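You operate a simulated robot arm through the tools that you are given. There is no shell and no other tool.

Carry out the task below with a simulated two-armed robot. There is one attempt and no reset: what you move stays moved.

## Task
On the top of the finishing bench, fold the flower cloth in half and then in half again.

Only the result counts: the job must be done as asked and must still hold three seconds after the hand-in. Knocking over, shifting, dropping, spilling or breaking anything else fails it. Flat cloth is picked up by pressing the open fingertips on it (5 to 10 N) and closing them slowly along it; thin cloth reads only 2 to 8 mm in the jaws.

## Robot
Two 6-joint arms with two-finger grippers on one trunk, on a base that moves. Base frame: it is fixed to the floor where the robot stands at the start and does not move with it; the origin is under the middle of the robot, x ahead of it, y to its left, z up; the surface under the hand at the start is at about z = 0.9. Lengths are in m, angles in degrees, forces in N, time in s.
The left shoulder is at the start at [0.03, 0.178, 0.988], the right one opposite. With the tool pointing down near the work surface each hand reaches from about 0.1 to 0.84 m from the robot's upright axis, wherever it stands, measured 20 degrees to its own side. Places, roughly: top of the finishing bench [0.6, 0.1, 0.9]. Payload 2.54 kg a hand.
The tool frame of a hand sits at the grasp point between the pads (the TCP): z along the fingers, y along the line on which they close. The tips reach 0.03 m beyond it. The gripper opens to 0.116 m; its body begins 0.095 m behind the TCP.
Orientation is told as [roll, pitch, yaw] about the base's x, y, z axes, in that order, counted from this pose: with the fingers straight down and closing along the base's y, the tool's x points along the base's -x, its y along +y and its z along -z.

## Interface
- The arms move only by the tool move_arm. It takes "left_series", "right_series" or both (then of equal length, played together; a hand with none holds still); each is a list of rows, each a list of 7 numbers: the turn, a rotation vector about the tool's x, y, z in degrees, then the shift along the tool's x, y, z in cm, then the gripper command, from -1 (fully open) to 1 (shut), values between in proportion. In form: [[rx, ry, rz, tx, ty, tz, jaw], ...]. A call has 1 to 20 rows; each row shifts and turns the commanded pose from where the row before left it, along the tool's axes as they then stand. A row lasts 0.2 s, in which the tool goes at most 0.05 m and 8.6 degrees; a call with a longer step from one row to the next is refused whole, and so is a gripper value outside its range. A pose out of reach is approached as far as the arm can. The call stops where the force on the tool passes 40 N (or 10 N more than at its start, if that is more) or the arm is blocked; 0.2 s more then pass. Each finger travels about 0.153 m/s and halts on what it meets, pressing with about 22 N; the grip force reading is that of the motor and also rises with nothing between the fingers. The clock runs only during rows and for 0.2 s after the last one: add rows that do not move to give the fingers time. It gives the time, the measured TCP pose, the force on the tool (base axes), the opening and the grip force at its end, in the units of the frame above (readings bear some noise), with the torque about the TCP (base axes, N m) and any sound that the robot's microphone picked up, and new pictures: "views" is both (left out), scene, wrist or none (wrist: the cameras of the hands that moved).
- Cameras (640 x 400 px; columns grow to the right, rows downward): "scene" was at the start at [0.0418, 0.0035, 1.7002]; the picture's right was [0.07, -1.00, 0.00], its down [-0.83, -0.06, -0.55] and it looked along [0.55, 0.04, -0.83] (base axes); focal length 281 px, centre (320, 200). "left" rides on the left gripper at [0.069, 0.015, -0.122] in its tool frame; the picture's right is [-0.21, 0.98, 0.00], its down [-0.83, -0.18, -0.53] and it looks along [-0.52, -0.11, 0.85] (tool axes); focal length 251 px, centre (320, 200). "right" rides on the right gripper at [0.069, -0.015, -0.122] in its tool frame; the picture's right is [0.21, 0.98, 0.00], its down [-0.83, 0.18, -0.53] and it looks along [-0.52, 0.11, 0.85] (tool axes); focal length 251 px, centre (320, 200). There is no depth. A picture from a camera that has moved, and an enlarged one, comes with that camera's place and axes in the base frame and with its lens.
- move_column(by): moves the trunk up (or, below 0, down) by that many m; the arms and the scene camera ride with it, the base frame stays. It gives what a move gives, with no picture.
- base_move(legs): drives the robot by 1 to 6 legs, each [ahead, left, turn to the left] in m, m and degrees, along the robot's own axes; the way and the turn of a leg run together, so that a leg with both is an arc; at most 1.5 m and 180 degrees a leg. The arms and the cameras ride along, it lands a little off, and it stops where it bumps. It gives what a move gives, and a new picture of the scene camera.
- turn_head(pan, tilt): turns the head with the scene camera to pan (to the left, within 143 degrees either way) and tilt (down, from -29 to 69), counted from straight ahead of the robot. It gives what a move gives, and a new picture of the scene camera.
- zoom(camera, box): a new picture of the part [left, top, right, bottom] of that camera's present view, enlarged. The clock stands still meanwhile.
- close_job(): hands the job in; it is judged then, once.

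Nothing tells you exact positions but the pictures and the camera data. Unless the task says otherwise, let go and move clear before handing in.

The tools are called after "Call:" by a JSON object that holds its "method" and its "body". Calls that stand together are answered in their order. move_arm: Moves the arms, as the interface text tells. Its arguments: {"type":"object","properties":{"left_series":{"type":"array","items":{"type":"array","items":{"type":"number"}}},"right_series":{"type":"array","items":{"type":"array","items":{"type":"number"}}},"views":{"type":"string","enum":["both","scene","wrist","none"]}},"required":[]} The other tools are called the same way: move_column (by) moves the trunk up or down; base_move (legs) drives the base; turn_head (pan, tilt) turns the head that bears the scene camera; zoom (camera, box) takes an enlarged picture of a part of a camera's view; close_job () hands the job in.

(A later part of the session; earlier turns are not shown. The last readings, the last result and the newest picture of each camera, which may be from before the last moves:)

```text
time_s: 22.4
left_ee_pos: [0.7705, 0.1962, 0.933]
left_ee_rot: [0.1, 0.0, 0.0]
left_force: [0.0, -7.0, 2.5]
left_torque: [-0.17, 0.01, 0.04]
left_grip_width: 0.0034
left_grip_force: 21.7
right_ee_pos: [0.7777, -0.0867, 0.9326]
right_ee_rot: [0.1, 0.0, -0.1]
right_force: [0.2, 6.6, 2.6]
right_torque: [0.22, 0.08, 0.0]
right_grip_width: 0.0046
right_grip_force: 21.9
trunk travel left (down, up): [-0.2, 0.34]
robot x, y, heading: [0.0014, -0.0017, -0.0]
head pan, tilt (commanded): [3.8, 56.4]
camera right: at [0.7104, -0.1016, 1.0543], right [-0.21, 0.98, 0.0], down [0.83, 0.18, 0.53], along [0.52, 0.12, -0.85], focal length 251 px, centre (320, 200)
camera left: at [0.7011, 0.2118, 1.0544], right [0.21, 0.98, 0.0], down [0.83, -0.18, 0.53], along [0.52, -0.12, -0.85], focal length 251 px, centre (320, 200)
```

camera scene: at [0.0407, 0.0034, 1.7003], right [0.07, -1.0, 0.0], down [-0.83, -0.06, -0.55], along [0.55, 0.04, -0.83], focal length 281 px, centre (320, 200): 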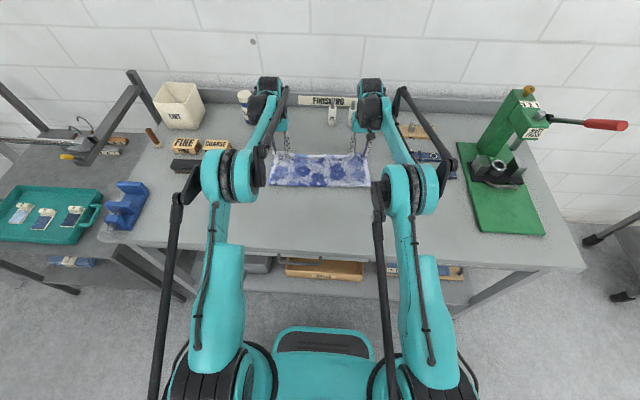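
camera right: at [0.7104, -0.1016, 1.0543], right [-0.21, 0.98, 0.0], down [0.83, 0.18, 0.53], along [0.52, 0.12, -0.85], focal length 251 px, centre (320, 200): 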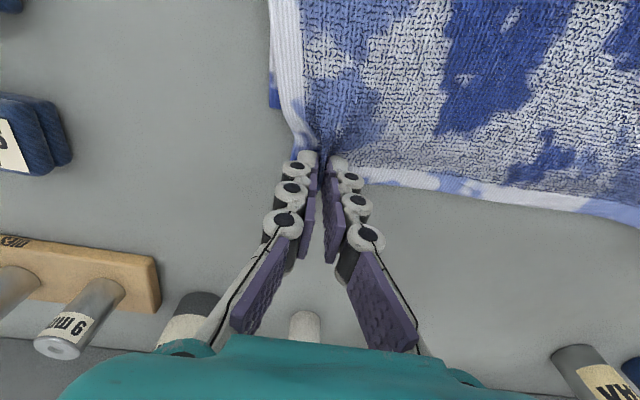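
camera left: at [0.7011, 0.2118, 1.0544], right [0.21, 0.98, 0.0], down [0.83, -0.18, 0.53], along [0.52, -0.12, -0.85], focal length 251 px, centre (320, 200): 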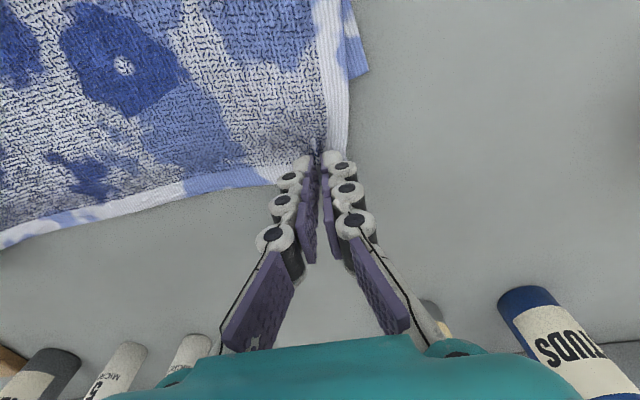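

Both top corners are held, and the bottom-right corner is now visible at about (0.745, -0.119). I'm lifting just 4 cm and drawing the top edge back with a slight overshoot so the crease rolls toward the robot.

Call:
{"method": "move_arm", "body": {"left_series": [[0, 0, 0, 0.3, 0, -1.0, 1], [0, 0, 0, 0.3, 0, -1.0, 1], [0, 0, 0, 0.3, 0, -1.0, 1], [0, 0, 0, 0.3, 0, -1.0, 1], [0, 0, 0, 0.9, 0, 0, 1], [0, 0, 0, 0.9, 0, 0, 1], [0, 0, 0, 0.9, 0, 0, 1], [0, 0, 0, 0.9, 0, 0, 1], [0, 0, 0, 0.9, 0, 0, 1], [0, 0, 0, 0.9, 0, 0, 1], [0, 0, 0, 0.9, 0, 0, 1], [0, 0, 0, 0.9, 0, 0, 1], [0, 0, 0, 0, 0, 0, 1]], "right_series": [[0, 0, 0, 0.3, 0.2, -1.0, 1], [0, 0, 0, 0.3, 0.2, -1.0, 1], [0, 0, 0, 0.3, 0, -1.0, 1], [0, 0, 0, 0.3, 0, -1.0, 1], [0, 0, 0, 0.65, 0, 0, 1], [0, 0, 0, 0.65, 0, 0, 1], [0, 0, 0, 0.65, 0, 0, 1], [0, 0, 0, 0.65, 0, 0, 1], [0, 0, 0, 0.65, 0, 0, 1], [0, 0, 0, 0.65, 0, 0, 1], [0, 0, 0, 0.65, 0, 0, 1], [0, 0, 0, 0.65, 0, 0, 1], [0, 0, 0, 0, 0, 0, 1]], "views": "both"}}

Call:
{"method": "zoom", "body": {"camera": "scene", "box": [240, 130, 400, 230]}}

```text
time_s: 25.2
left_ee_pos: [0.6874, 0.197, 0.9728]
left_ee_rot: [0.0, 0.0, -0.1]
left_force: [0.0, -4.3, 0.0]
left_torque: [-0.11, 0.0, 0.02]
left_grip_width: 0.0034
left_grip_force: 21.9
right_ee_pos: [0.7137, -0.0819, 0.9715]
right_ee_rot: [0.0, 0.0, 0.0]
right_force: [-0.2, 4.3, -0.3]
right_torque: [0.16, 0.02, 0.0]
right_grip_width: 0.0047
right_grip_force: 22.3
trunk travel left (down, up): [-0.2, 0.34]
robot x, y, heading: [-0.0011, 0.0013, -0.0]
head pan, tilt (commanded): [3.8, 56.4]
camera scene: at [0.0425, 0.0035, 1.7001], right [0.07, -1.0, 0.0], down [-0.83, -0.06, -0.55], along [0.55, 0.04, -0.83], focal length 281 px, centre (320, 200)
camera right: at [0.6464, -0.098, 1.0938], right [-0.21, 0.98, 0.0], down [0.83, 0.18, 0.53], along [0.52, 0.11, -0.85], focal length 251 px, centre (320, 200)
camera left: at [0.6178, 0.2124, 1.0937], right [0.21, 0.98, 0.0], down [0.83, -0.18, 0.53], along [0.52, -0.11, -0.85], focal length 251 px, centre (320, 200)
```

scene: 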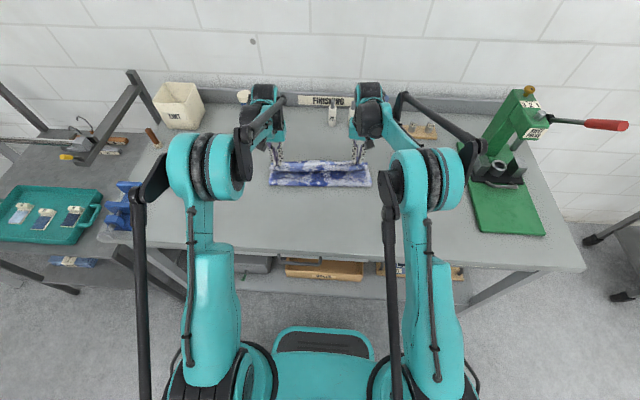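
right: 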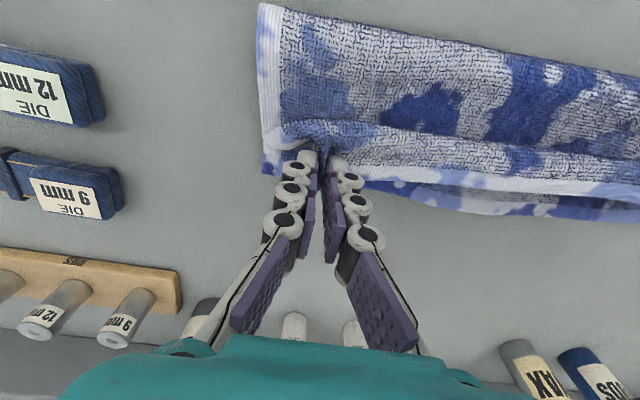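
left: 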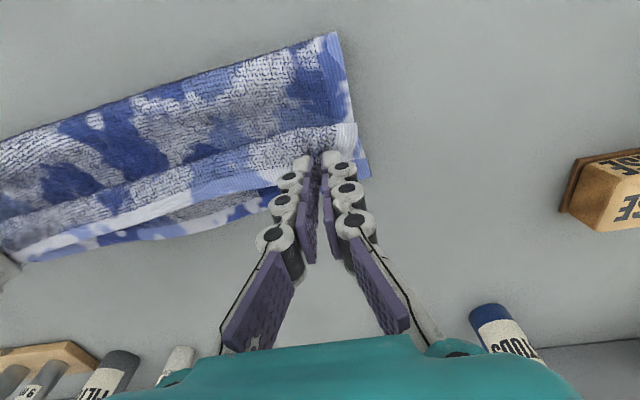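

```text
4.00 times, centred on (320, 180) of scene
camera zoom: at [0.0425, 0.0035, 1.7001], right [0.07, -1.0, 0.0], down [-0.83, -0.06, -0.55], along [0.55, 0.04, -0.83], focal length 1123 px, centre (320, 280)
```

zoom: 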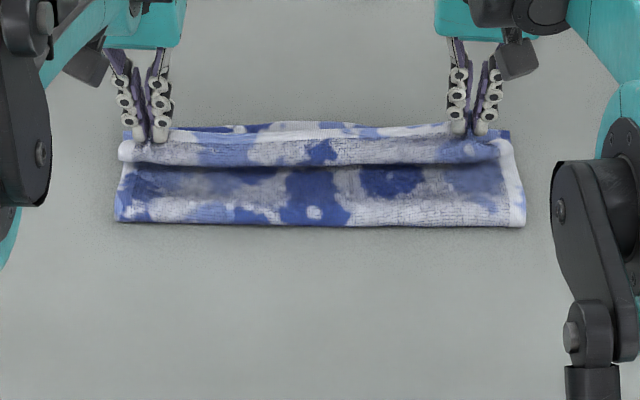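

The cloth is soft, so the top layer doubled back on itself instead of rolling the crease. I'll lift the held edge, carry it back over toward the robot to unroll the fold, then come forward low to set the crease by pulling.

Call:
{"method": "move_arm", "body": {"left_series": [[0, 0, 0, 1.57, -0.1, -1.83, 1], [0, 0, 0, 1.57, -0.1, -1.83, 1], [0, 0, 0, 1.57, 0, -1.83, 1], [0, 0, 0, 1.33, 0, -0.83, 1], [0, 0, 0, 1.33, 0, -0.83, 1], [0, 0, 0, 1.33, 0, -0.83, 1], [0, 0, 0, 1.67, 0, 0.5, 1], [0, 0, 0, 1.67, 0, 0.5, 1], [0, 0, 0, 1.67, 0, 0.5, 1], [0, 0, 0, 1.33, 0, 1.33, 1], [0, 0, 0, 1.33, 0, 1.33, 1], [0, 0, 0, 1.33, 0, 1.33, 1], [0, 0, 0, 0.67, 0, 0.83, 1], [0, 0, 0, 0.67, 0, 0.83, 1], [0, 0, 0, 0.67, 0, 0.83, 1], [0, 0, 0, 0, 0, 0, 1]], "right_series": [[0, 0, 0, 1.67, 0.1, -1.83, 1], [0, 0, 0, 1.67, 0.1, -1.83, 1], [0, 0, 0, 1.67, 0, -1.83, 1], [0, 0, 0, 1.42, 0, -0.83, 1], [0, 0, 0, 1.42, 0, -0.83, 1], [0, 0, 0, 1.42, 0, -0.83, 1], [0, 0, 0, 1.78, 0, 0.5, 1], [0, 0, 0, 1.78, 0, 0.5, 1], [0, 0, 0, 1.78, 0, 0.5, 1], [0, 0, 0, 1.42, 0, 1.33, 1], [0, 0, 0, 1.42, 0, 1.33, 1], [0, 0, 0, 1.42, 0, 1.33, 1], [0, 0, 0, 0.71, 0, 0.83, 1], [0, 0, 0, 0.71, 0, 0.83, 1], [0, 0, 0, 0.71, 0, 0.83, 1], [0, 0, 0, 0, 0, 0, 1]], "views": "both"}}

Call:
{"method": "zoom", "body": {"camera": "scene", "box": [240, 130, 400, 230]}}

```text
time_s: 28.6
left_ee_pos: [0.4895, 0.1945, 0.9733]
left_ee_rot: [0.0, 0.0, 0.0]
left_force: [-0.3, -1.5, -0.2]
left_torque: [-0.01, -0.02, -0.01]
left_grip_width: 0.0037
left_grip_force: 22.1
right_ee_pos: [0.5041, -0.0802, 0.9721]
right_ee_rot: [-0.1, 0.1, 0.0]
right_force: [0.6, 1.7, -0.3]
right_torque: [0.06, 0.01, -0.06]
right_grip_width: 0.0047
right_grip_force: 22.1
trunk travel left (down, up): [-0.2, 0.34]
robot x, y, heading: [0.0019, -0.0013, 0.1]
head pan, tilt (commanded): [3.8, 56.4]
camera scene: at [0.0419, 0.0034, 1.7002], right [0.07, -1.0, 0.0], down [-0.83, -0.06, -0.55], along [0.55, 0.04, -0.83], focal length 281 px, centre (320, 200)
camera right: at [0.4365, -0.096, 1.094], right [-0.21, 0.98, 0.0], down [0.83, 0.18, 0.53], along [0.52, 0.11, -0.85], focal length 251 px, centre (320, 200)
camera left: at [0.4199, 0.2105, 1.0942], right [0.21, 0.98, 0.0], down [0.83, -0.18, 0.53], along [0.52, -0.11, -0.85], focal length 251 px, centre (320, 200)
```

scene: 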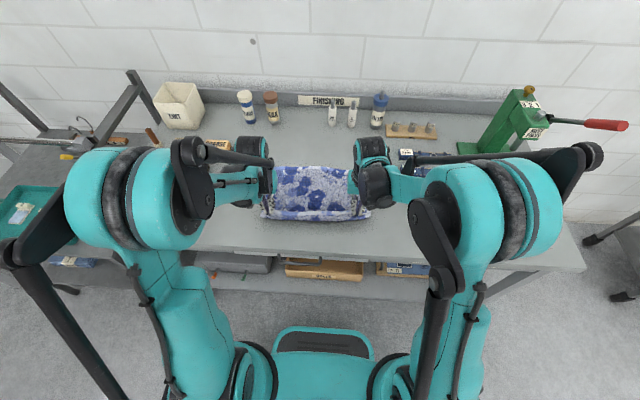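
right: 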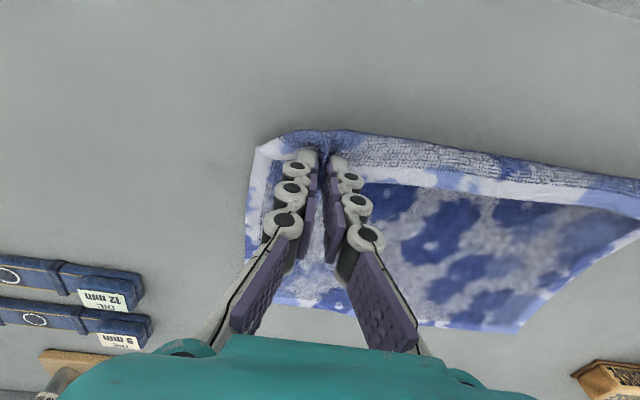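
left: 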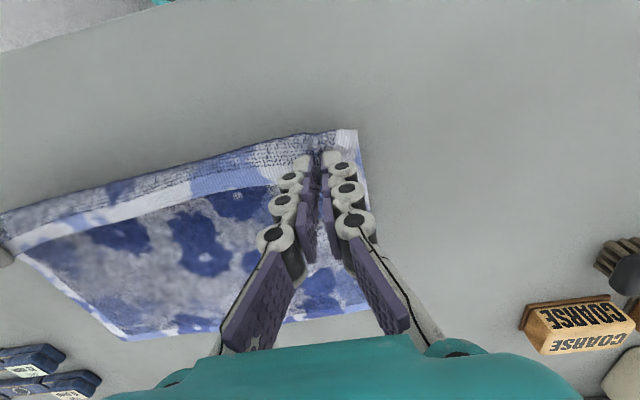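

```text
4.00 times, centred on (320, 180) of scene
camera zoom: at [0.0419, 0.0034, 1.7002], right [0.07, -1.0, 0.0], down [-0.83, -0.06, -0.55], along [0.55, 0.04, -0.83], focal length 1123 px, centre (320, 280)
```

zoom: 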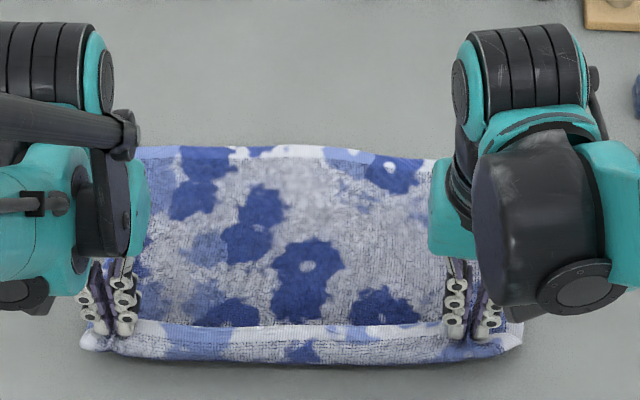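

The cloth is unrolled with its edge strip already turned over; the whole cloth slid back a few centimetres (far edge now at about x 0.70), which doesn't matter. I'm drawing the held edge forward at low height so the crease follows at half the distance.

Call:
{"method": "move_arm", "body": {"left_series": [[0, 0, 0, -1.4, 0, -0.2, 1], [0, 0, 0, -1.4, 0, -0.2, 1], [0, 0, 0, -1.4, 0, -0.2, 1], [0, 0, 0, -1.4, 0, 0, 1], [0, 0, 0, -1.4, 0, 0, 1], [0, 0, 0, -1.4, 0, 0, 1], [0, 0, 0, -1.4, 0, 0, 1], [0, 0, 0, -1.4, 0, 0, 1], [0, 0, 0, -1.4, 0, 0, 1], [0, 0, 0, 0, 0, 0, 1]], "right_series": [[0, 0, 0, -1.4, 0, -0.2, 1], [0, 0, 0, -1.4, 0, -0.2, 1], [0, 0, 0, -1.4, 0, -0.2, 1], [0, 0, 0, -1.4, 0, 0, 1], [0, 0, 0, -1.4, 0, 0, 1], [0, 0, 0, -1.4, 0, 0, 1], [0, 0, 0, -1.4, 0, 0, 1], [0, 0, 0, -1.4, 0, 0, 1], [0, 0, 0, -1.4, 0, 0, 1], [0, 0, 0, 0, 0, 0, 1]], "views": "both"}}

Call:
{"method": "zoom", "body": {"camera": "scene", "box": [240, 130, 400, 230]}}

```text
time_s: 30.8
left_ee_pos: [0.6155, 0.1952, 0.9798]
left_ee_rot: [0.0, 0.1, 0.1]
left_force: [-0.3, -2.5, -0.1]
left_torque: [0.01, 0.0, 0.0]
left_grip_width: 0.0034
left_grip_force: 22.4
right_ee_pos: [0.6288, -0.0805, 0.9786]
right_ee_rot: [0.0, 0.0, 0.0]
right_force: [-0.2, 2.1, 0.0]
right_torque: [0.07, 0.0, -0.01]
right_grip_width: 0.0046
right_grip_force: 21.3
trunk travel left (down, up): [-0.2, 0.34]
robot x, y, heading: [-0.0006, 0.0015, -0.0]
head pan, tilt (commanded): [3.8, 56.4]
camera scene: at [0.0411, 0.0034, 1.7002], right [0.07, -1.0, 0.0], down [-0.83, -0.06, -0.55], along [0.55, 0.04, -0.83], focal length 281 px, centre (320, 200)
camera right: at [0.5621, -0.0958, 1.0997], right [-0.21, 0.98, 0.0], down [0.83, 0.18, 0.53], along [0.52, 0.11, -0.85], focal length 251 px, centre (320, 200)
camera left: at [0.5457, 0.2106, 1.1006], right [0.21, 0.98, 0.0], down [0.83, -0.18, 0.53], along [0.52, -0.11, -0.85], focal length 251 px, centre (320, 200)
```

scene: 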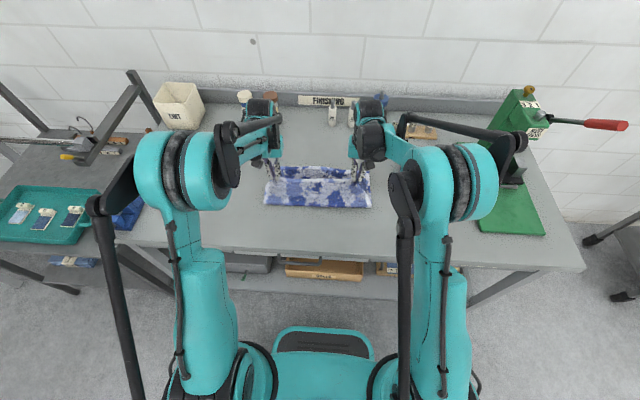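
right: 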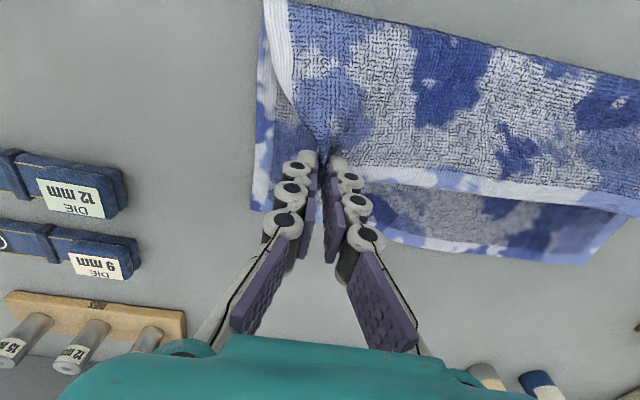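
left: 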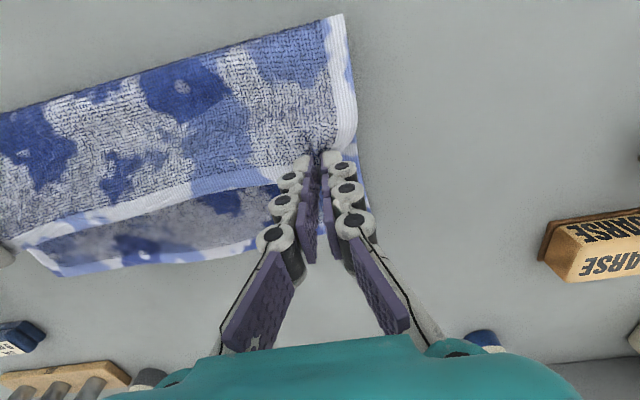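

```text
4.00 times, centred on (320, 180) of scene
camera zoom: at [0.0411, 0.0034, 1.7002], right [0.07, -1.0, 0.0], down [-0.83, -0.06, -0.55], along [0.55, 0.04, -0.83], focal length 1123 px, centre (320, 280)
```

zoom: 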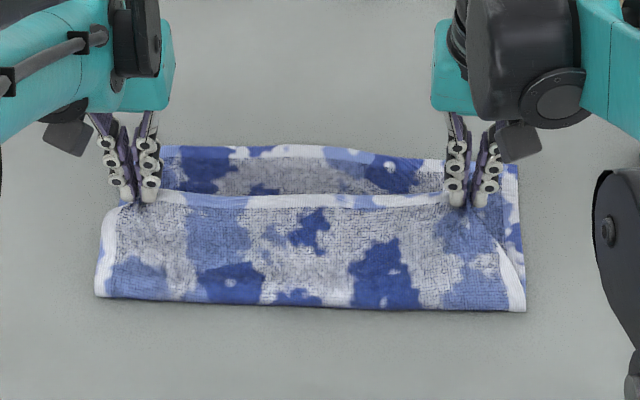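

The fold is forming well: both layers flat, the crease at x 0.535 to 0.545, and the bottom far edge square at x of about 0.703. I'm continuing forward and lowering so the top edge meets the far edge.

Call:
{"method": "move_arm", "body": {"left_series": [[0, 0, 0, -1.25, -0.03, 0, 1], [0, 0, 0, -1.25, -0.03, 0, 1], [0, 0, 0, -1.25, -0.03, 0, 1], [0, 0, 0, -1.25, -0.03, 0, 1], [0, 0, 0, -1.25, -0.03, 0, 1], [0, 0, 0, -0.3, 0, 0.8, 1], [0, 0, 0, -0.3, 0, 0.8, 1], [0, 0, 0, -0.3, 0, 0.8, 1], [0, 0, 0, -0.3, 0, 0.8, 1], [0, 0, 0, 0, 0, 0, 1]], "right_series": [[0, 0, 0, -1.02, -0.2, 0, 1], [0, 0, 0, -1.02, -0.2, 0, 1], [0, 0, 0, -1.02, -0.2, 0, 1], [0, 0, 0, -1.02, -0.2, 0, 1], [0, 0, 0, -1.02, -0.2, 0, 1], [0, 0, 0, -0.3, 0, 0.8, 1], [0, 0, 0, -0.3, 0, 0.8, 1], [0, 0, 0, -0.3, 0, 0.8, 1], [0, 0, 0, -0.3, 0, 0.8, 1], [0, 0, 0, 0, 0, 0, 1]], "views": "both"}}

Call:
{"method": "zoom", "body": {"camera": "scene", "box": [240, 130, 400, 230]}}

```text
time_s: 33.0
left_ee_pos: [0.6894, 0.1936, 0.9464]
left_ee_rot: [0.0, 0.0, 0.0]
left_force: [0.3, -6.8, 0.6]
left_torque: [-0.22, -0.01, 0.06]
left_grip_width: 0.0039
left_grip_force: 21.7
right_ee_pos: [0.6933, -0.0896, 0.9461]
right_ee_rot: [0.0, 0.0, 0.0]
right_force: [-0.2, 6.1, 0.3]
right_torque: [0.21, 0.01, -0.02]
right_grip_width: 0.0045
right_grip_force: 21.9
trunk travel left (down, up): [-0.2, 0.34]
robot x, y, heading: [-0.0014, 0.0001, -0.3]
head pan, tilt (commanded): [3.8, 56.4]
camera scene: at [0.0414, 0.0034, 1.7002], right [0.07, -1.0, 0.0], down [-0.83, -0.06, -0.55], along [0.55, 0.04, -0.83], focal length 281 px, centre (320, 200)
camera right: at [0.6255, -0.1057, 1.0683], right [-0.21, 0.98, 0.0], down [0.83, 0.18, 0.53], along [0.52, 0.11, -0.85], focal length 251 px, centre (320, 200)
camera left: at [0.6201, 0.2084, 1.0683], right [0.21, 0.98, 0.0], down [0.83, -0.18, 0.53], along [0.52, -0.11, -0.85], focal length 251 px, centre (320, 200)
```

scene: 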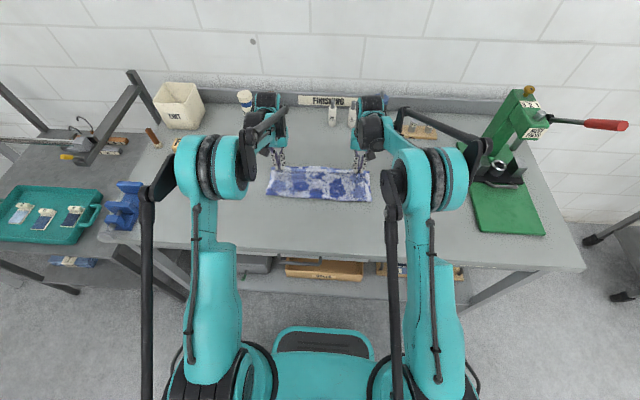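
right: 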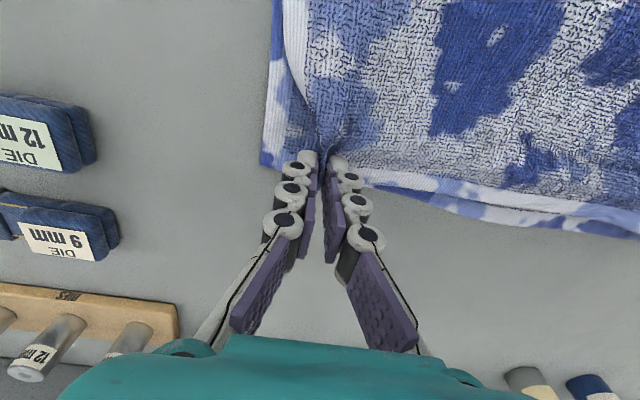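
left: 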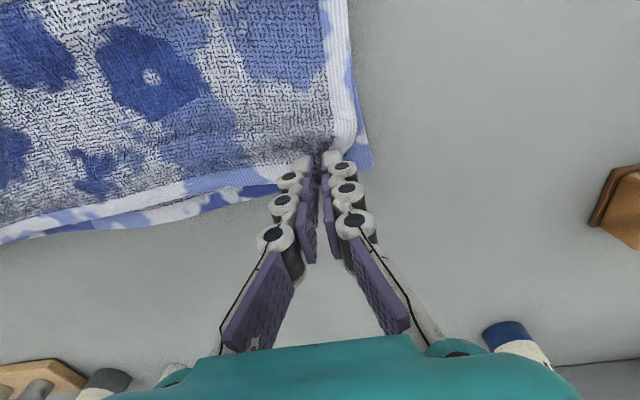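

```text
4.00 times, centred on (320, 180) of scene
camera zoom: at [0.0414, 0.0034, 1.7002], right [0.07, -1.0, 0.0], down [-0.83, -0.06, -0.55], along [0.55, 0.04, -0.83], focal length 1123 px, centre (320, 280)
```

zoom: 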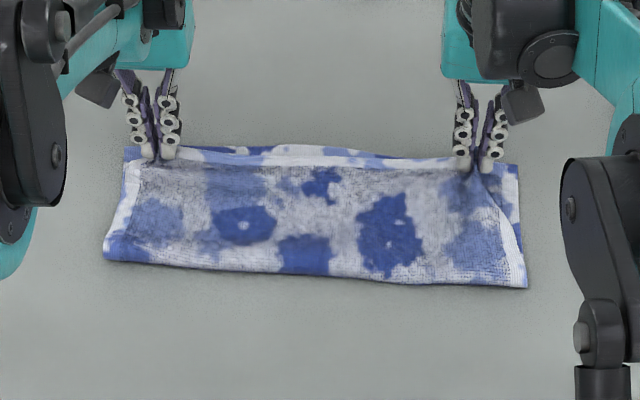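

The edges are nearly flush, but the left side's crease looks about 1.5 cm too far forward, leaving slack in the top layer. I'll go back partway to unroll it, then repeat the forward stroke lower, which should leave less slack.

Call:
{"method": "move_arm", "body": {"left_series": [[0, 0, 0, 1.65, -0.1, -2.23, 1], [0, 0, 0, 1.65, -0.1, -2.23, 1], [0, 0, 0, 1.65, 0, -2.23, 1], [0, 0, 0, 1.83, 0, -0.17, 1], [0, 0, 0, 1.83, 0, -0.17, 1], [0, 0, 0, 1.83, 0, -0.17, 1], [0, 0, 0, 1.5, 0, 1.33, 1], [0, 0, 0, 1.5, 0, 1.33, 1], [0, 0, 0, 1.5, 0, 1.33, 1], [0, 0, 0, 0, 0, 1.25, 1], [0, 0, 0, 0, 0, 1.25, 1], [0, 0, 0, 0, 0, 0, 1]], "right_series": [[0, 0, 0, 1.65, 0.1, -2.23, 1], [0, 0, 0, 1.65, 0.1, -2.23, 1], [0, 0, 0, 1.65, 0, -2.23, 1], [0, 0, 0, 1.83, 0, -0.17, 1], [0, 0, 0, 1.83, 0, -0.17, 1], [0, 0, 0, 1.83, 0, -0.17, 1], [0, 0, 0, 1.5, 0, 1.33, 1], [0, 0, 0, 1.5, 0, 1.33, 1], [0, 0, 0, 1.5, 0, 1.33, 1], [0, 0, 0, 0, 0, 1.25, 1], [0, 0, 0, 0, 0, 1.25, 1], [0, 0, 0, 0, 0, 0, 1]], "views": "both"}}

Call:
{"method": "zoom", "body": {"camera": "scene", "box": [240, 130, 400, 230]}}

```text
time_s: 35.6
left_ee_pos: [0.5403, 0.1916, 0.9529]
left_ee_rot: [0.0, 0.0, 0.0]
left_force: [-0.4, -4.1, 0.9]
left_torque: [-0.12, -0.03, 0.06]
left_grip_width: 0.0036
left_grip_force: 22.2
right_ee_pos: [0.543, -0.0883, 0.9537]
right_ee_rot: [-0.1, 0.0, 0.0]
right_force: [0.5, 4.1, -0.7]
right_torque: [0.13, 0.02, 0.01]
right_grip_width: 0.0048
right_grip_force: 21.9
trunk travel left (down, up): [-0.2, 0.34]
robot x, y, heading: [-0.0019, -0.0021, 0.2]
head pan, tilt (commanded): [3.8, 56.4]
camera scene: at [0.0417, 0.0034, 1.7002], right [0.07, -1.0, 0.0], down [-0.83, -0.06, -0.55], along [0.55, 0.04, -0.83], focal length 281 px, centre (320, 200)
camera right: at [0.4752, -0.1044, 1.0757], right [-0.21, 0.98, 0.0], down [0.83, 0.18, 0.53], along [0.52, 0.11, -0.85], focal length 251 px, centre (320, 200)
camera left: at [0.4711, 0.2064, 1.0756], right [0.21, 0.98, 0.0], down [0.83, -0.18, 0.53], along [0.52, -0.11, -0.85], focal length 251 px, centre (320, 200)
```

scene: 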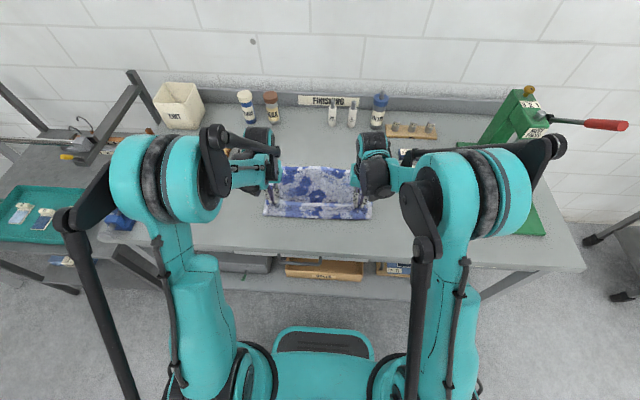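
right: 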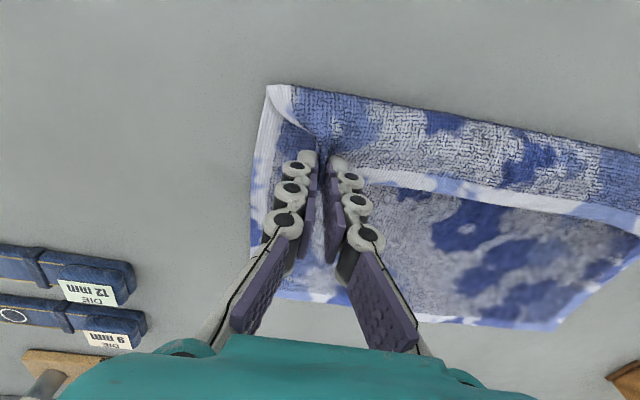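
left: 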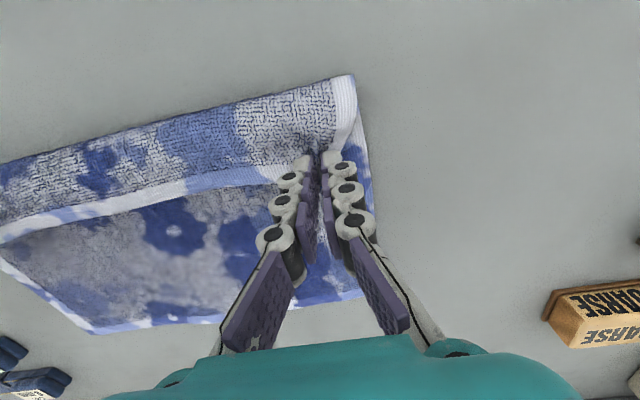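

```text
4.00 times, centred on (320, 180) of scene
camera zoom: at [0.0417, 0.0034, 1.7002], right [0.07, -1.0, 0.0], down [-0.83, -0.06, -0.55], along [0.55, 0.04, -0.83], focal length 1123 px, centre (320, 280)
```

zoom: 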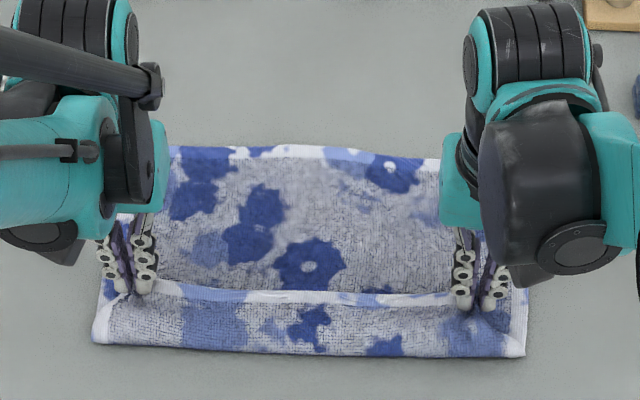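

Unrolled cleanly with the far edge undisturbed. Now the low forward stroke.

Call:
{"method": "move_arm", "body": {"left_series": [[0, 0, 0, -1.2, 0, 0, 1], [0, 0, 0, -1.2, 0, 0, 1], [0, 0, 0, -1.2, 0, 0, 1], [0, 0, 0, -1.2, 0, 0, 1], [0, 0, 0, -1.2, 0, 0, 1], [0, 0, 0, -1.2, 0, 0, 1], [0, 0, 0, -1.2, 0, 0, 1], [0, 0, 0, -1.2, 0, 0, 1], [0, 0, 0, -1.2, 0, 0, 1], [0, 0, 0, -1.2, 0, 0, 1], [0, 0, 0, -1.2, 0, 0, 1], [0, 0, 0, -1.0, 0, 0, 1], [0, 0, 0, 0, 0, 0, 1]], "right_series": [[0, 0, 0, -1.2, 0, 0, 1], [0, 0, 0, -1.2, 0, 0, 1], [0, 0, 0, -1.2, 0, 0, 1], [0, 0, 0, -1.2, 0, 0, 1], [0, 0, 0, -1.2, 0, 0, 1], [0, 0, 0, -1.2, 0, 0, 1], [0, 0, 0, -1.2, 0, 0, 1], [0, 0, 0, -1.2, 0, 0, 1], [0, 0, 0, -1.2, 0, 0, 1], [0, 0, 0, -1.2, 0, 0, 1], [0, 0, 0, -1.2, 0, 0, 1], [0, 0, 0, -1.2, 0, 0, 1], [0, 0, 0, 0, 0, 0, 1]], "views": "both"}}

Call:
{"method": "zoom", "body": {"camera": "scene", "box": [240, 130, 400, 230]}}

```text
time_s: 38.4
left_ee_pos: [0.6821, 0.1913, 0.9556]
left_ee_rot: [0.0, 0.0, 0.1]
left_force: [0.1, -3.2, 0.5]
left_torque: [-0.06, -0.01, 0.06]
left_grip_width: 0.0036
left_grip_force: 21.8
right_ee_pos: [0.6882, -0.0886, 0.9546]
right_ee_rot: [0.0, 0.0, 0.0]
right_force: [0.3, 3.9, -0.9]
right_torque: [0.11, 0.01, 0.03]
right_grip_width: 0.0045
right_grip_force: 21.9
trunk travel left (down, up): [-0.2, 0.34]
robot x, y, heading: [-0.0013, -0.0001, 0.2]
head pan, tilt (commanded): [3.8, 56.4]
camera scene: at [0.0413, 0.0034, 1.7002], right [0.07, -1.0, 0.0], down [-0.83, -0.06, -0.55], along [0.55, 0.04, -0.83], focal length 281 px, centre (320, 200)
camera right: at [0.6198, -0.1038, 1.0759], right [-0.21, 0.98, 0.0], down [0.83, 0.18, 0.53], along [0.52, 0.11, -0.85], focal length 251 px, centre (320, 200)
camera left: at [0.6128, 0.2065, 1.0755], right [0.21, 0.98, 0.0], down [0.83, -0.18, 0.53], along [0.52, -0.11, -0.85], focal length 251 px, centre (320, 200)
```

scene: 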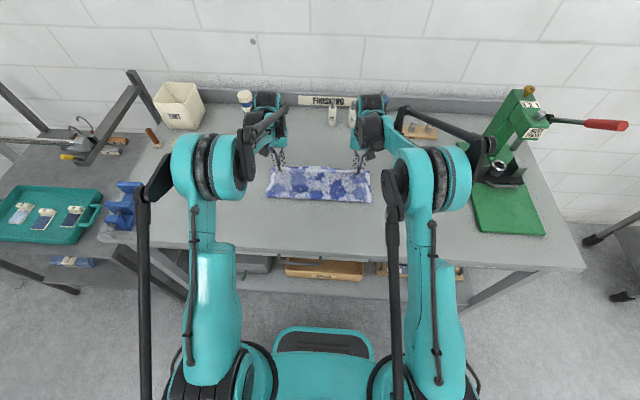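
right: 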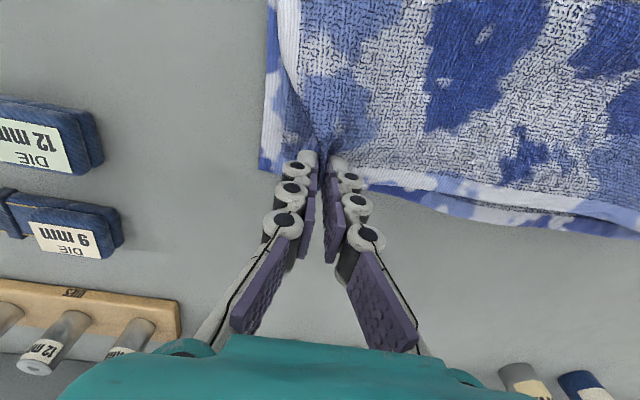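
left: 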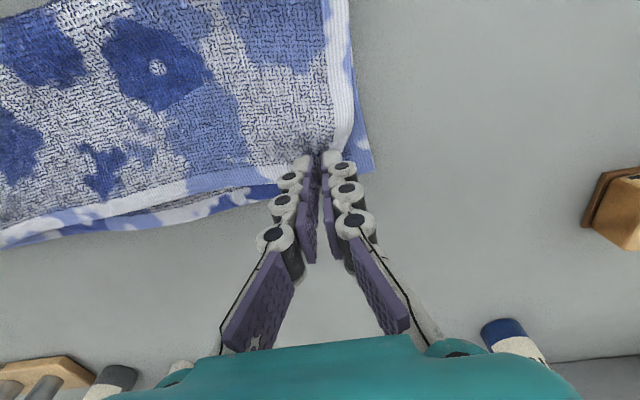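

```text
4.00 times, centred on (320, 180) of scene
camera zoom: at [0.0413, 0.0034, 1.7002], right [0.07, -1.0, 0.0], down [-0.83, -0.06, -0.55], along [0.55, 0.04, -0.83], focal length 1123 px, centre (320, 280)
```

zoom: 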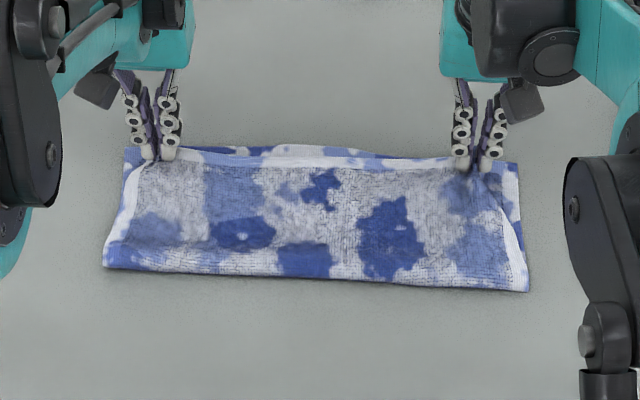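

The crease is now close to the midline (left 0.568, right 0.566). I'm lowering both hands so the edges come flush.

Call:
{"method": "move_arm", "body": {"left_series": [[0, 0, 0, -0.1, 0.1, 0.5, 1], [0, 0, 0, -0.1, 0.1, 0.5, 1], [0, 0, 0, 0, 0, 0.3, 1], [0, 0, 0, 0, 0, 0.1, 1], [0, 0, 0, 0, 0, 0, 1]], "right_series": [[0, 0, 0, -0.3, -0.1, 0.5, 1], [0, 0, 0, -0.3, -0.1, 0.5, 1], [0, 0, 0, 0, 0, 0.3, 1], [0, 0, 0, 0, 0, 0.1, 1], [0, 0, 0, 0, 0, 0, 1]], "views": "wrist"}}

Call:
{"method": "zoom", "body": {"camera": "scene", "box": [240, 130, 400, 230]}}

```text
time_s: 39.6
left_ee_pos: [0.6833, 0.1936, 0.9402]
left_ee_rot: [0.0, 0.0, 0.0]
left_force: [-0.7, -8.0, 4.6]
left_torque: [-0.25, -0.03, 0.07]
left_grip_width: 0.0037
left_grip_force: 22.2
right_ee_pos: [0.6943, -0.0886, 0.9386]
right_ee_rot: [-0.1, 0.1, 0.0]
right_force: [-0.4, 8.0, 1.2]
right_torque: [0.22, 0.0, -0.01]
right_grip_width: 0.0047
right_grip_force: 22.0
trunk travel left (down, up): [-0.2, 0.34]
robot x, y, heading: [-0.0044, 0.0013, -0.0]
head pan, tilt (commanded): [3.8, 56.4]
camera right: at [0.6257, -0.106, 1.0615], right [-0.21, 0.98, 0.0], down [0.83, 0.18, 0.53], along [0.52, 0.12, -0.85], focal length 251 px, centre (320, 200)
camera left: at [0.6149, 0.2084, 1.0615], right [0.21, 0.98, 0.0], down [0.83, -0.18, 0.53], along [0.52, -0.11, -0.85], focal length 251 px, centre (320, 200)
```

right: 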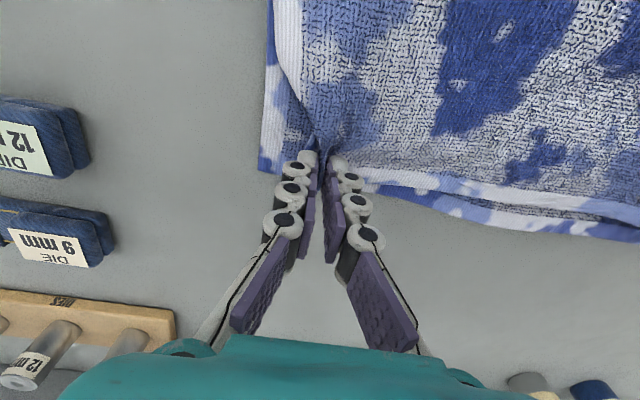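
left: 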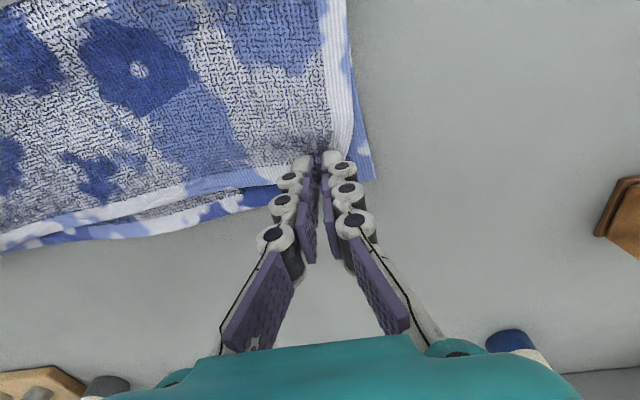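

```text
4.00 times, centred on (320, 180) of scene
camera zoom: at [0.0413, 0.0033, 1.7002], right [0.07, -1.0, 0.0], down [-0.83, -0.06, -0.55], along [0.55, 0.04, -0.83], focal length 1123 px, centre (320, 280)
```

zoom: 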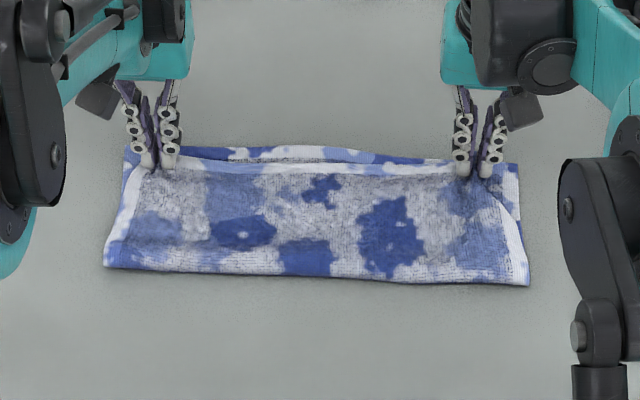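

The top edge sits just short of the bottom edge, leaving room for the slack to relax forward. I'm releasing both slowly and lifting.

Call:
{"method": "move_arm", "body": {"left_series": [[0, 0, 0, 0, 0, 0, 0.9], [0, 0, 0, 0, 0, 0, 0.8], [0, 0, 0, 0, 0, 0, 0.7], [0, 0, 0, 0, 0, 0, 0.6], [0, 0, 0, 0, 0, 0, 0.5], [0, 0, 0, 0, 0, 0, 0.4], [0, 0, 0, 0, 0, 0, 0.4], [0, 0, 0, 0, 0, -1.0, 0.4], [0, 0, 0, 0, 0, -2, 0.4], [0, 0, 0, 0, 0, -3, 0.4], [0, 0, 0, 0, 0, -3, 0.4], [0, 0, 0, 0, 1.5, -3, 0.4], [0, 0, 0, 0, 1.5, -3, 0.4]], "right_series": [[0, 0, 0, 0, 0, 0, 0.9], [0, 0, 0, 0, 0, 0, 0.8], [0, 0, 0, 0, 0, 0, 0.7], [0, 0, 0, 0, 0, 0, 0.6], [0, 0, 0, 0, 0, 0, 0.5], [0, 0, 0, 0, 0, 0, 0.4], [0, 0, 0, 0, 0, 0, 0.4], [0, 0, 0, 0, 0, -1.0, 0.4], [0, 0, 0, 0, 0, -2, 0.4], [0, 0, 0, 0, 0, -3, 0.4], [0, 0, 0, 0, 0, -3, 0.4], [0, 0, 0, 0, -1.5, -3, 0.4], [0, 0, 0, 0, -1.5, -3, 0.4]], "views": "both"}}

Call:
{"method": "zoom", "body": {"camera": "scene", "box": [240, 130, 400, 230]}}

```text
time_s: 42.4
left_ee_pos: [0.6839, 0.2238, 1.0908]
left_ee_rot: [0.0, -0.1, 0.1]
left_force: [0.1, 0.4, 0.6]
left_torque: [-0.02, -0.02, -0.01]
left_grip_width: 0.0348
left_grip_force: 0.0
right_ee_pos: [0.6915, -0.1206, 1.0905]
right_ee_rot: [0.0, 0.0, 0.0]
right_force: [-0.3, -0.1, 0.6]
right_torque: [0.02, 0.0, -0.01]
right_grip_width: 0.035
right_grip_force: 0.1
trunk travel left (down, up): [-0.2, 0.34]
robot x, y, heading: [-0.0022, 0.0044, -0.1]
head pan, tilt (commanded): [3.8, 56.4]
camera scene: at [0.0406, 0.0033, 1.7002], right [0.07, -1.0, 0.0], down [-0.83, -0.06, -0.55], along [0.55, 0.04, -0.83], focal length 281 px, centre (320, 200)
camera right: at [0.6246, -0.1356, 1.2125], right [-0.21, 0.98, 0.0], down [0.83, 0.18, 0.53], along [0.52, 0.11, -0.85], focal length 251 px, centre (320, 200)
camera left: at [0.6141, 0.2394, 1.2121], right [0.21, 0.98, 0.0], down [0.83, -0.18, 0.53], along [0.52, -0.11, -0.85], focal length 251 px, centre (320, 200)
```

scene: 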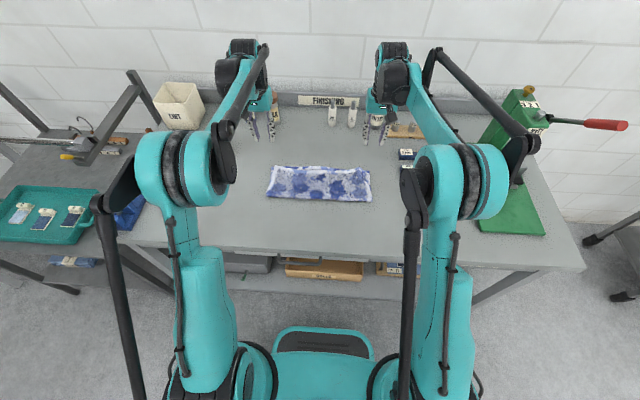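
right: 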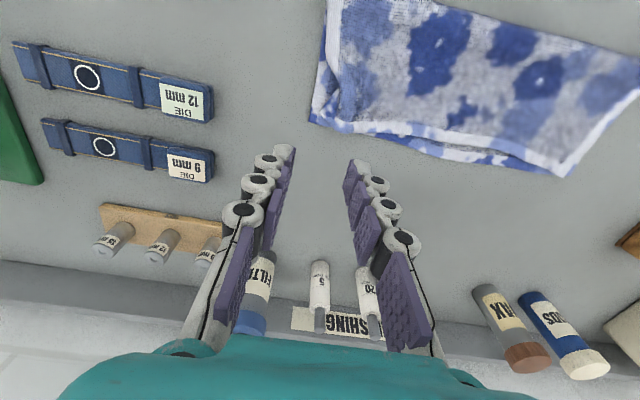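
left: 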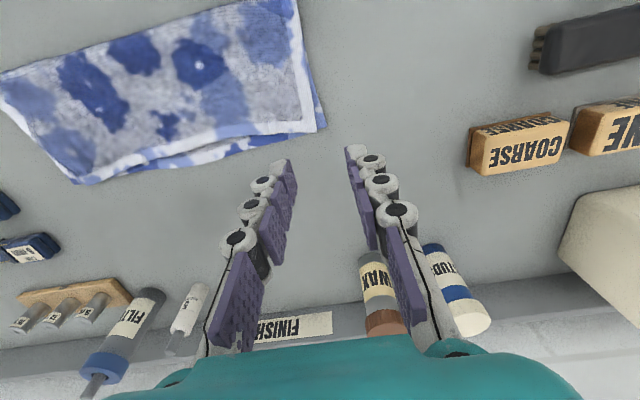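

```text
4.00 times, centred on (320, 180) of scene
camera zoom: at [0.0406, 0.0033, 1.7002], right [0.07, -1.0, 0.0], down [-0.83, -0.06, -0.55], along [0.55, 0.04, -0.83], focal length 1123 px, centre (320, 280)
```

zoom: 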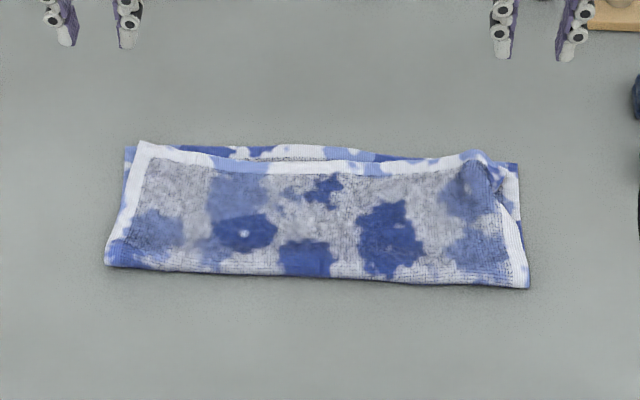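

The half-fold is now nearly even, with the layers aligned within about a centimetre. I'll check the top-right corner up close before the second fold.

Call:
{"method": "zoom", "body": {"camera": "scene", "box": [260, 155, 380, 215]}}

Call:
{"method": "zoom", "body": {"camera": "right", "box": [280, 0, 520, 150]}}

Call:
{"method": "zoom", "body": {"camera": "left", "box": [100, 0, 340, 150]}}

```text
5.33 times, centred on (320, 185) of scene
camera zoom: at [0.0406, 0.0033, 1.7002], right [0.07, -1.0, 0.0], down [-0.83, -0.06, -0.55], along [0.55, 0.04, -0.83], focal length 1498 px, centre (320, 280)
```

zoom: 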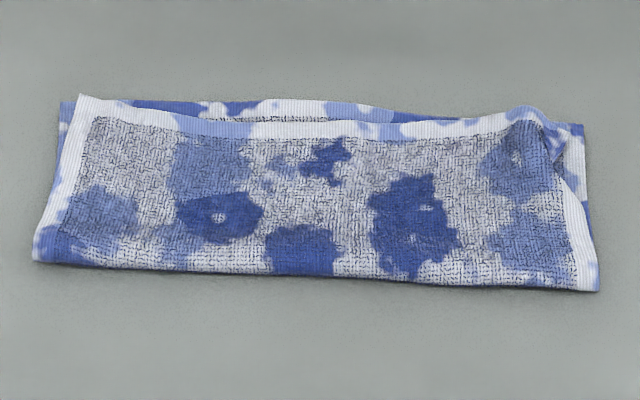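

```text
2.67 times, centred on (400, 75) of right
camera zoom: at [0.6246, -0.1356, 1.2125], right [-0.21, 0.98, 0.0], down [0.83, 0.18, 0.53], along [0.52, 0.11, -0.85], focal length 670 px, centre (107, 533)
```

zoom: 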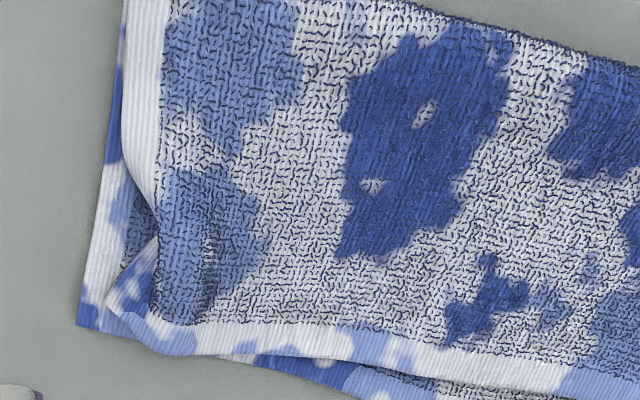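

```text
2.67 times, centred on (220, 75) of left
camera zoom: at [0.6141, 0.2394, 1.2121], right [0.21, 0.98, 0.0], down [0.83, -0.18, 0.53], along [0.52, -0.11, -0.85], focal length 670 px, centre (587, 533)
```

zoom: 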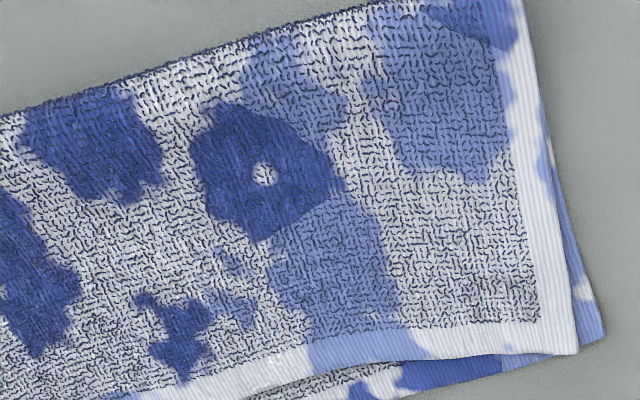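

Fold one is good: the doubled cloth spans x 0.57 to 0.71 and y -0.137 to 0.225. For fold two (left half over right) I'll use the left hand on the left edge, moving the right hand well out of the way and turning the left jaw to close along x.

Call:
{"method": "move_arm", "body": {"left_series": [[0, 0, 0, 1.5, -0.6, 2.0, 0.4], [0, 0, 0, 1.5, -0.6, 2.0, 0.4], [0, 0, 0, 1.6, -0.6, 2.0, 0.4], [0, 0, 8.18, 0, 0, 0, 0.4], [0, 0, 8.18, 0, 0, 0, 0.4], [0, 0, 8.18, 0, 0, 0, 0.4], [0, 0, 8.18, 0, 0, 0, 0.4], [0, 0, 8.18, 0, 0, 0, 0.4], [0, 0, 8.18, 0, 0, 0, 0.4], [0, 0, 8.18, 0, 0, 0, 0.4], [0, 0, 8.18, 0, 0, 0, 0.4], [0, 0, 8.18, 0, 0, 0, 0.4], [0, 0, 8.18, 0, 0, 0, 0.4], [0, 0, 8.18, 0, 0, 0, 0.4], [0, 0, 0, 0, 0, 0, 0.4]], "right_series": [[0, 0, 0, 0, 0, -1.5, 0.4], [0, 0, 0, 0, 0, -1.5, 0.4], [0, 0, 0, 2, -2.2, -1, 0.4], [0, 0, 0, 2, -2.2, 0, 0.4], [0, 0, 0, 2, -2.2, 0, 0.4], [0, 0, 0, 2, -2.2, 0, 0.4], [0, 0, 0, 2, -2.2, 0, 0.4], [0, 0, 0, 2, -2.2, 0, 0.4], [0, 0, 0, 2, -2.2, 0, 0.4], [0, 0, 0, 2, -2.2, 0, 0.4], [0, 0, 0, 2, -2.2, 0, 0.4], [0, 0, 0, 2, -2.2, 0, 0.4], [0, 0, 0, 2, -2.2, 0, 0.4], [0, 0, 0, 0, -2.2, 0, 0.4], [0, 0, 0, 0, 0, 0, 0.4]], "views": "both"}}

```text
time_s: 45.6
left_ee_pos: [0.6375, 0.2068, 1.0301]
left_ee_rot: [0.0, 0.0, -90.1]
left_force: [0.7, -0.2, 0.5]
left_torque: [0.0, -0.04, 0.04]
left_grip_width: 0.0346
left_grip_force: 0.0
right_ee_pos: [0.4716, -0.3853, 1.1284]
right_ee_rot: [0.0, 0.0, 0.0]
right_force: [-0.6, -0.7, 0.2]
right_torque: [0.03, 0.01, 0.02]
right_grip_width: 0.0348
right_grip_force: 0.0
trunk travel left (down, up): [-0.2, 0.34]
robot x, y, heading: [-0.0015, 0.0022, 0.0]
head pan, tilt (commanded): [3.8, 56.4]
camera scene: at [0.0412, 0.004, 1.7002], right [0.07, -1.0, 0.0], down [-0.83, -0.06, -0.55], along [0.55, 0.04, -0.83], focal length 281 px, centre (320, 200)
camera right: at [0.4051, -0.3998, 1.2507], right [-0.21, 0.98, 0.0], down [0.83, 0.18, 0.53], along [0.52, 0.11, -0.85], focal length 251 px, centre (320, 200)
camera left: at [0.6528, 0.2752, 1.1517], right [0.98, -0.22, 0.0], down [-0.18, -0.83, 0.53], along [-0.12, -0.52, -0.85], focal length 251 px, centre (320, 200)
```

scene: 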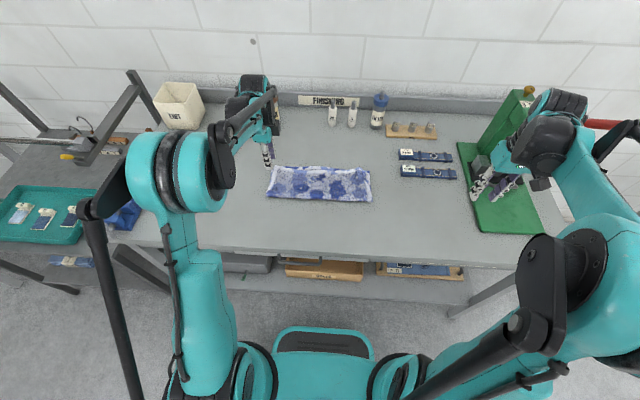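
right: 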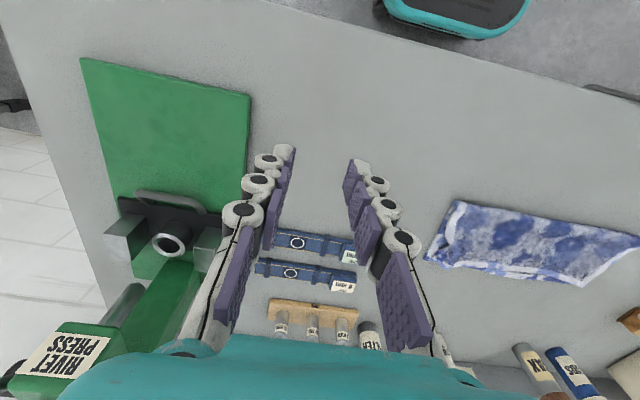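
left: 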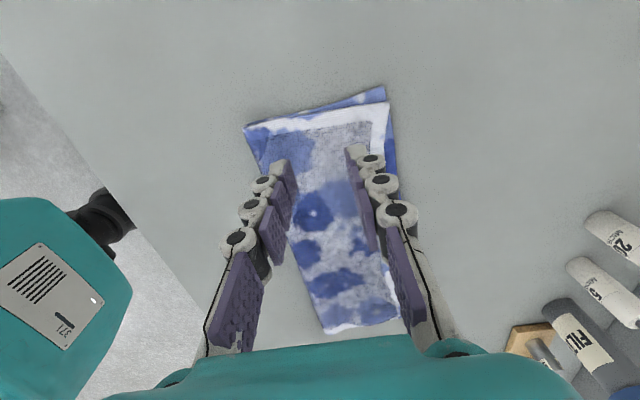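

The left hand is turned and sits above the middle of the left edge (corners at about (0.565, 0.222) and (0.702, 0.228)). I'm lowering to just above the cloth.

Call:
{"method": "move_arm", "body": {"left_series": [[0, 0, 0, 0, 0, 2.2, 0.3], [0, 0, 0, 0, 0, 2.2, 0.3], [0, 0, 0, 0, 0, 2.2, 0.3], [0, 0, 0, 0, 0, 2.0, 0.3], [0, 0, 0, 0, 0, 0.3, 0.3], [0, 0, 0, 0, 0, 0.2, 0.3], [0, 0, 0, 0, 0, 0, 0.3]], "views": "wrist"}}

```text
time_s: 47.2
left_ee_pos: [0.6389, 0.2046, 0.9396]
left_ee_rot: [0.0, 0.0, -89.9]
left_force: [0.6, -0.2, 0.6]
left_torque: [0.02, -0.02, 0.01]
left_grip_width: 0.0409
left_grip_force: 0.0
right_ee_pos: [0.4727, -0.3844, 1.1282]
right_ee_rot: [0.1, 0.0, 0.1]
right_force: [0.8, -0.1, 0.5]
right_torque: [0.0, 0.03, 0.03]
right_grip_width: 0.0349
right_grip_force: 0.1
trunk travel left (down, up): [-0.2, 0.34]
robot x, y, heading: [-0.0015, -0.0013, 0.1]
head pan, tilt (commanded): [3.8, 56.4]
camera left: at [0.6535, 0.2746, 1.0605], right [0.98, -0.21, 0.0], down [-0.18, -0.83, 0.53], along [-0.11, -0.52, -0.85], focal length 251 px, centre (320, 200)
```

left: 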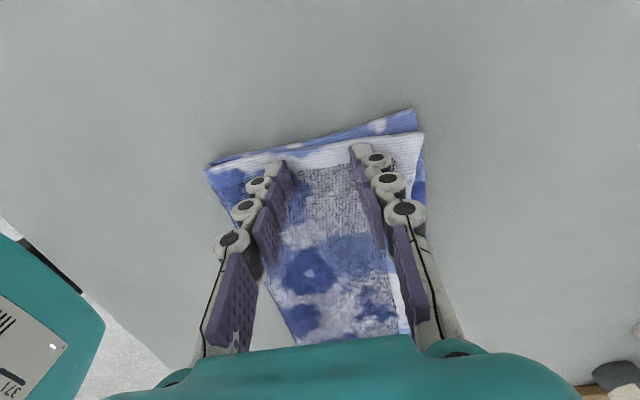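

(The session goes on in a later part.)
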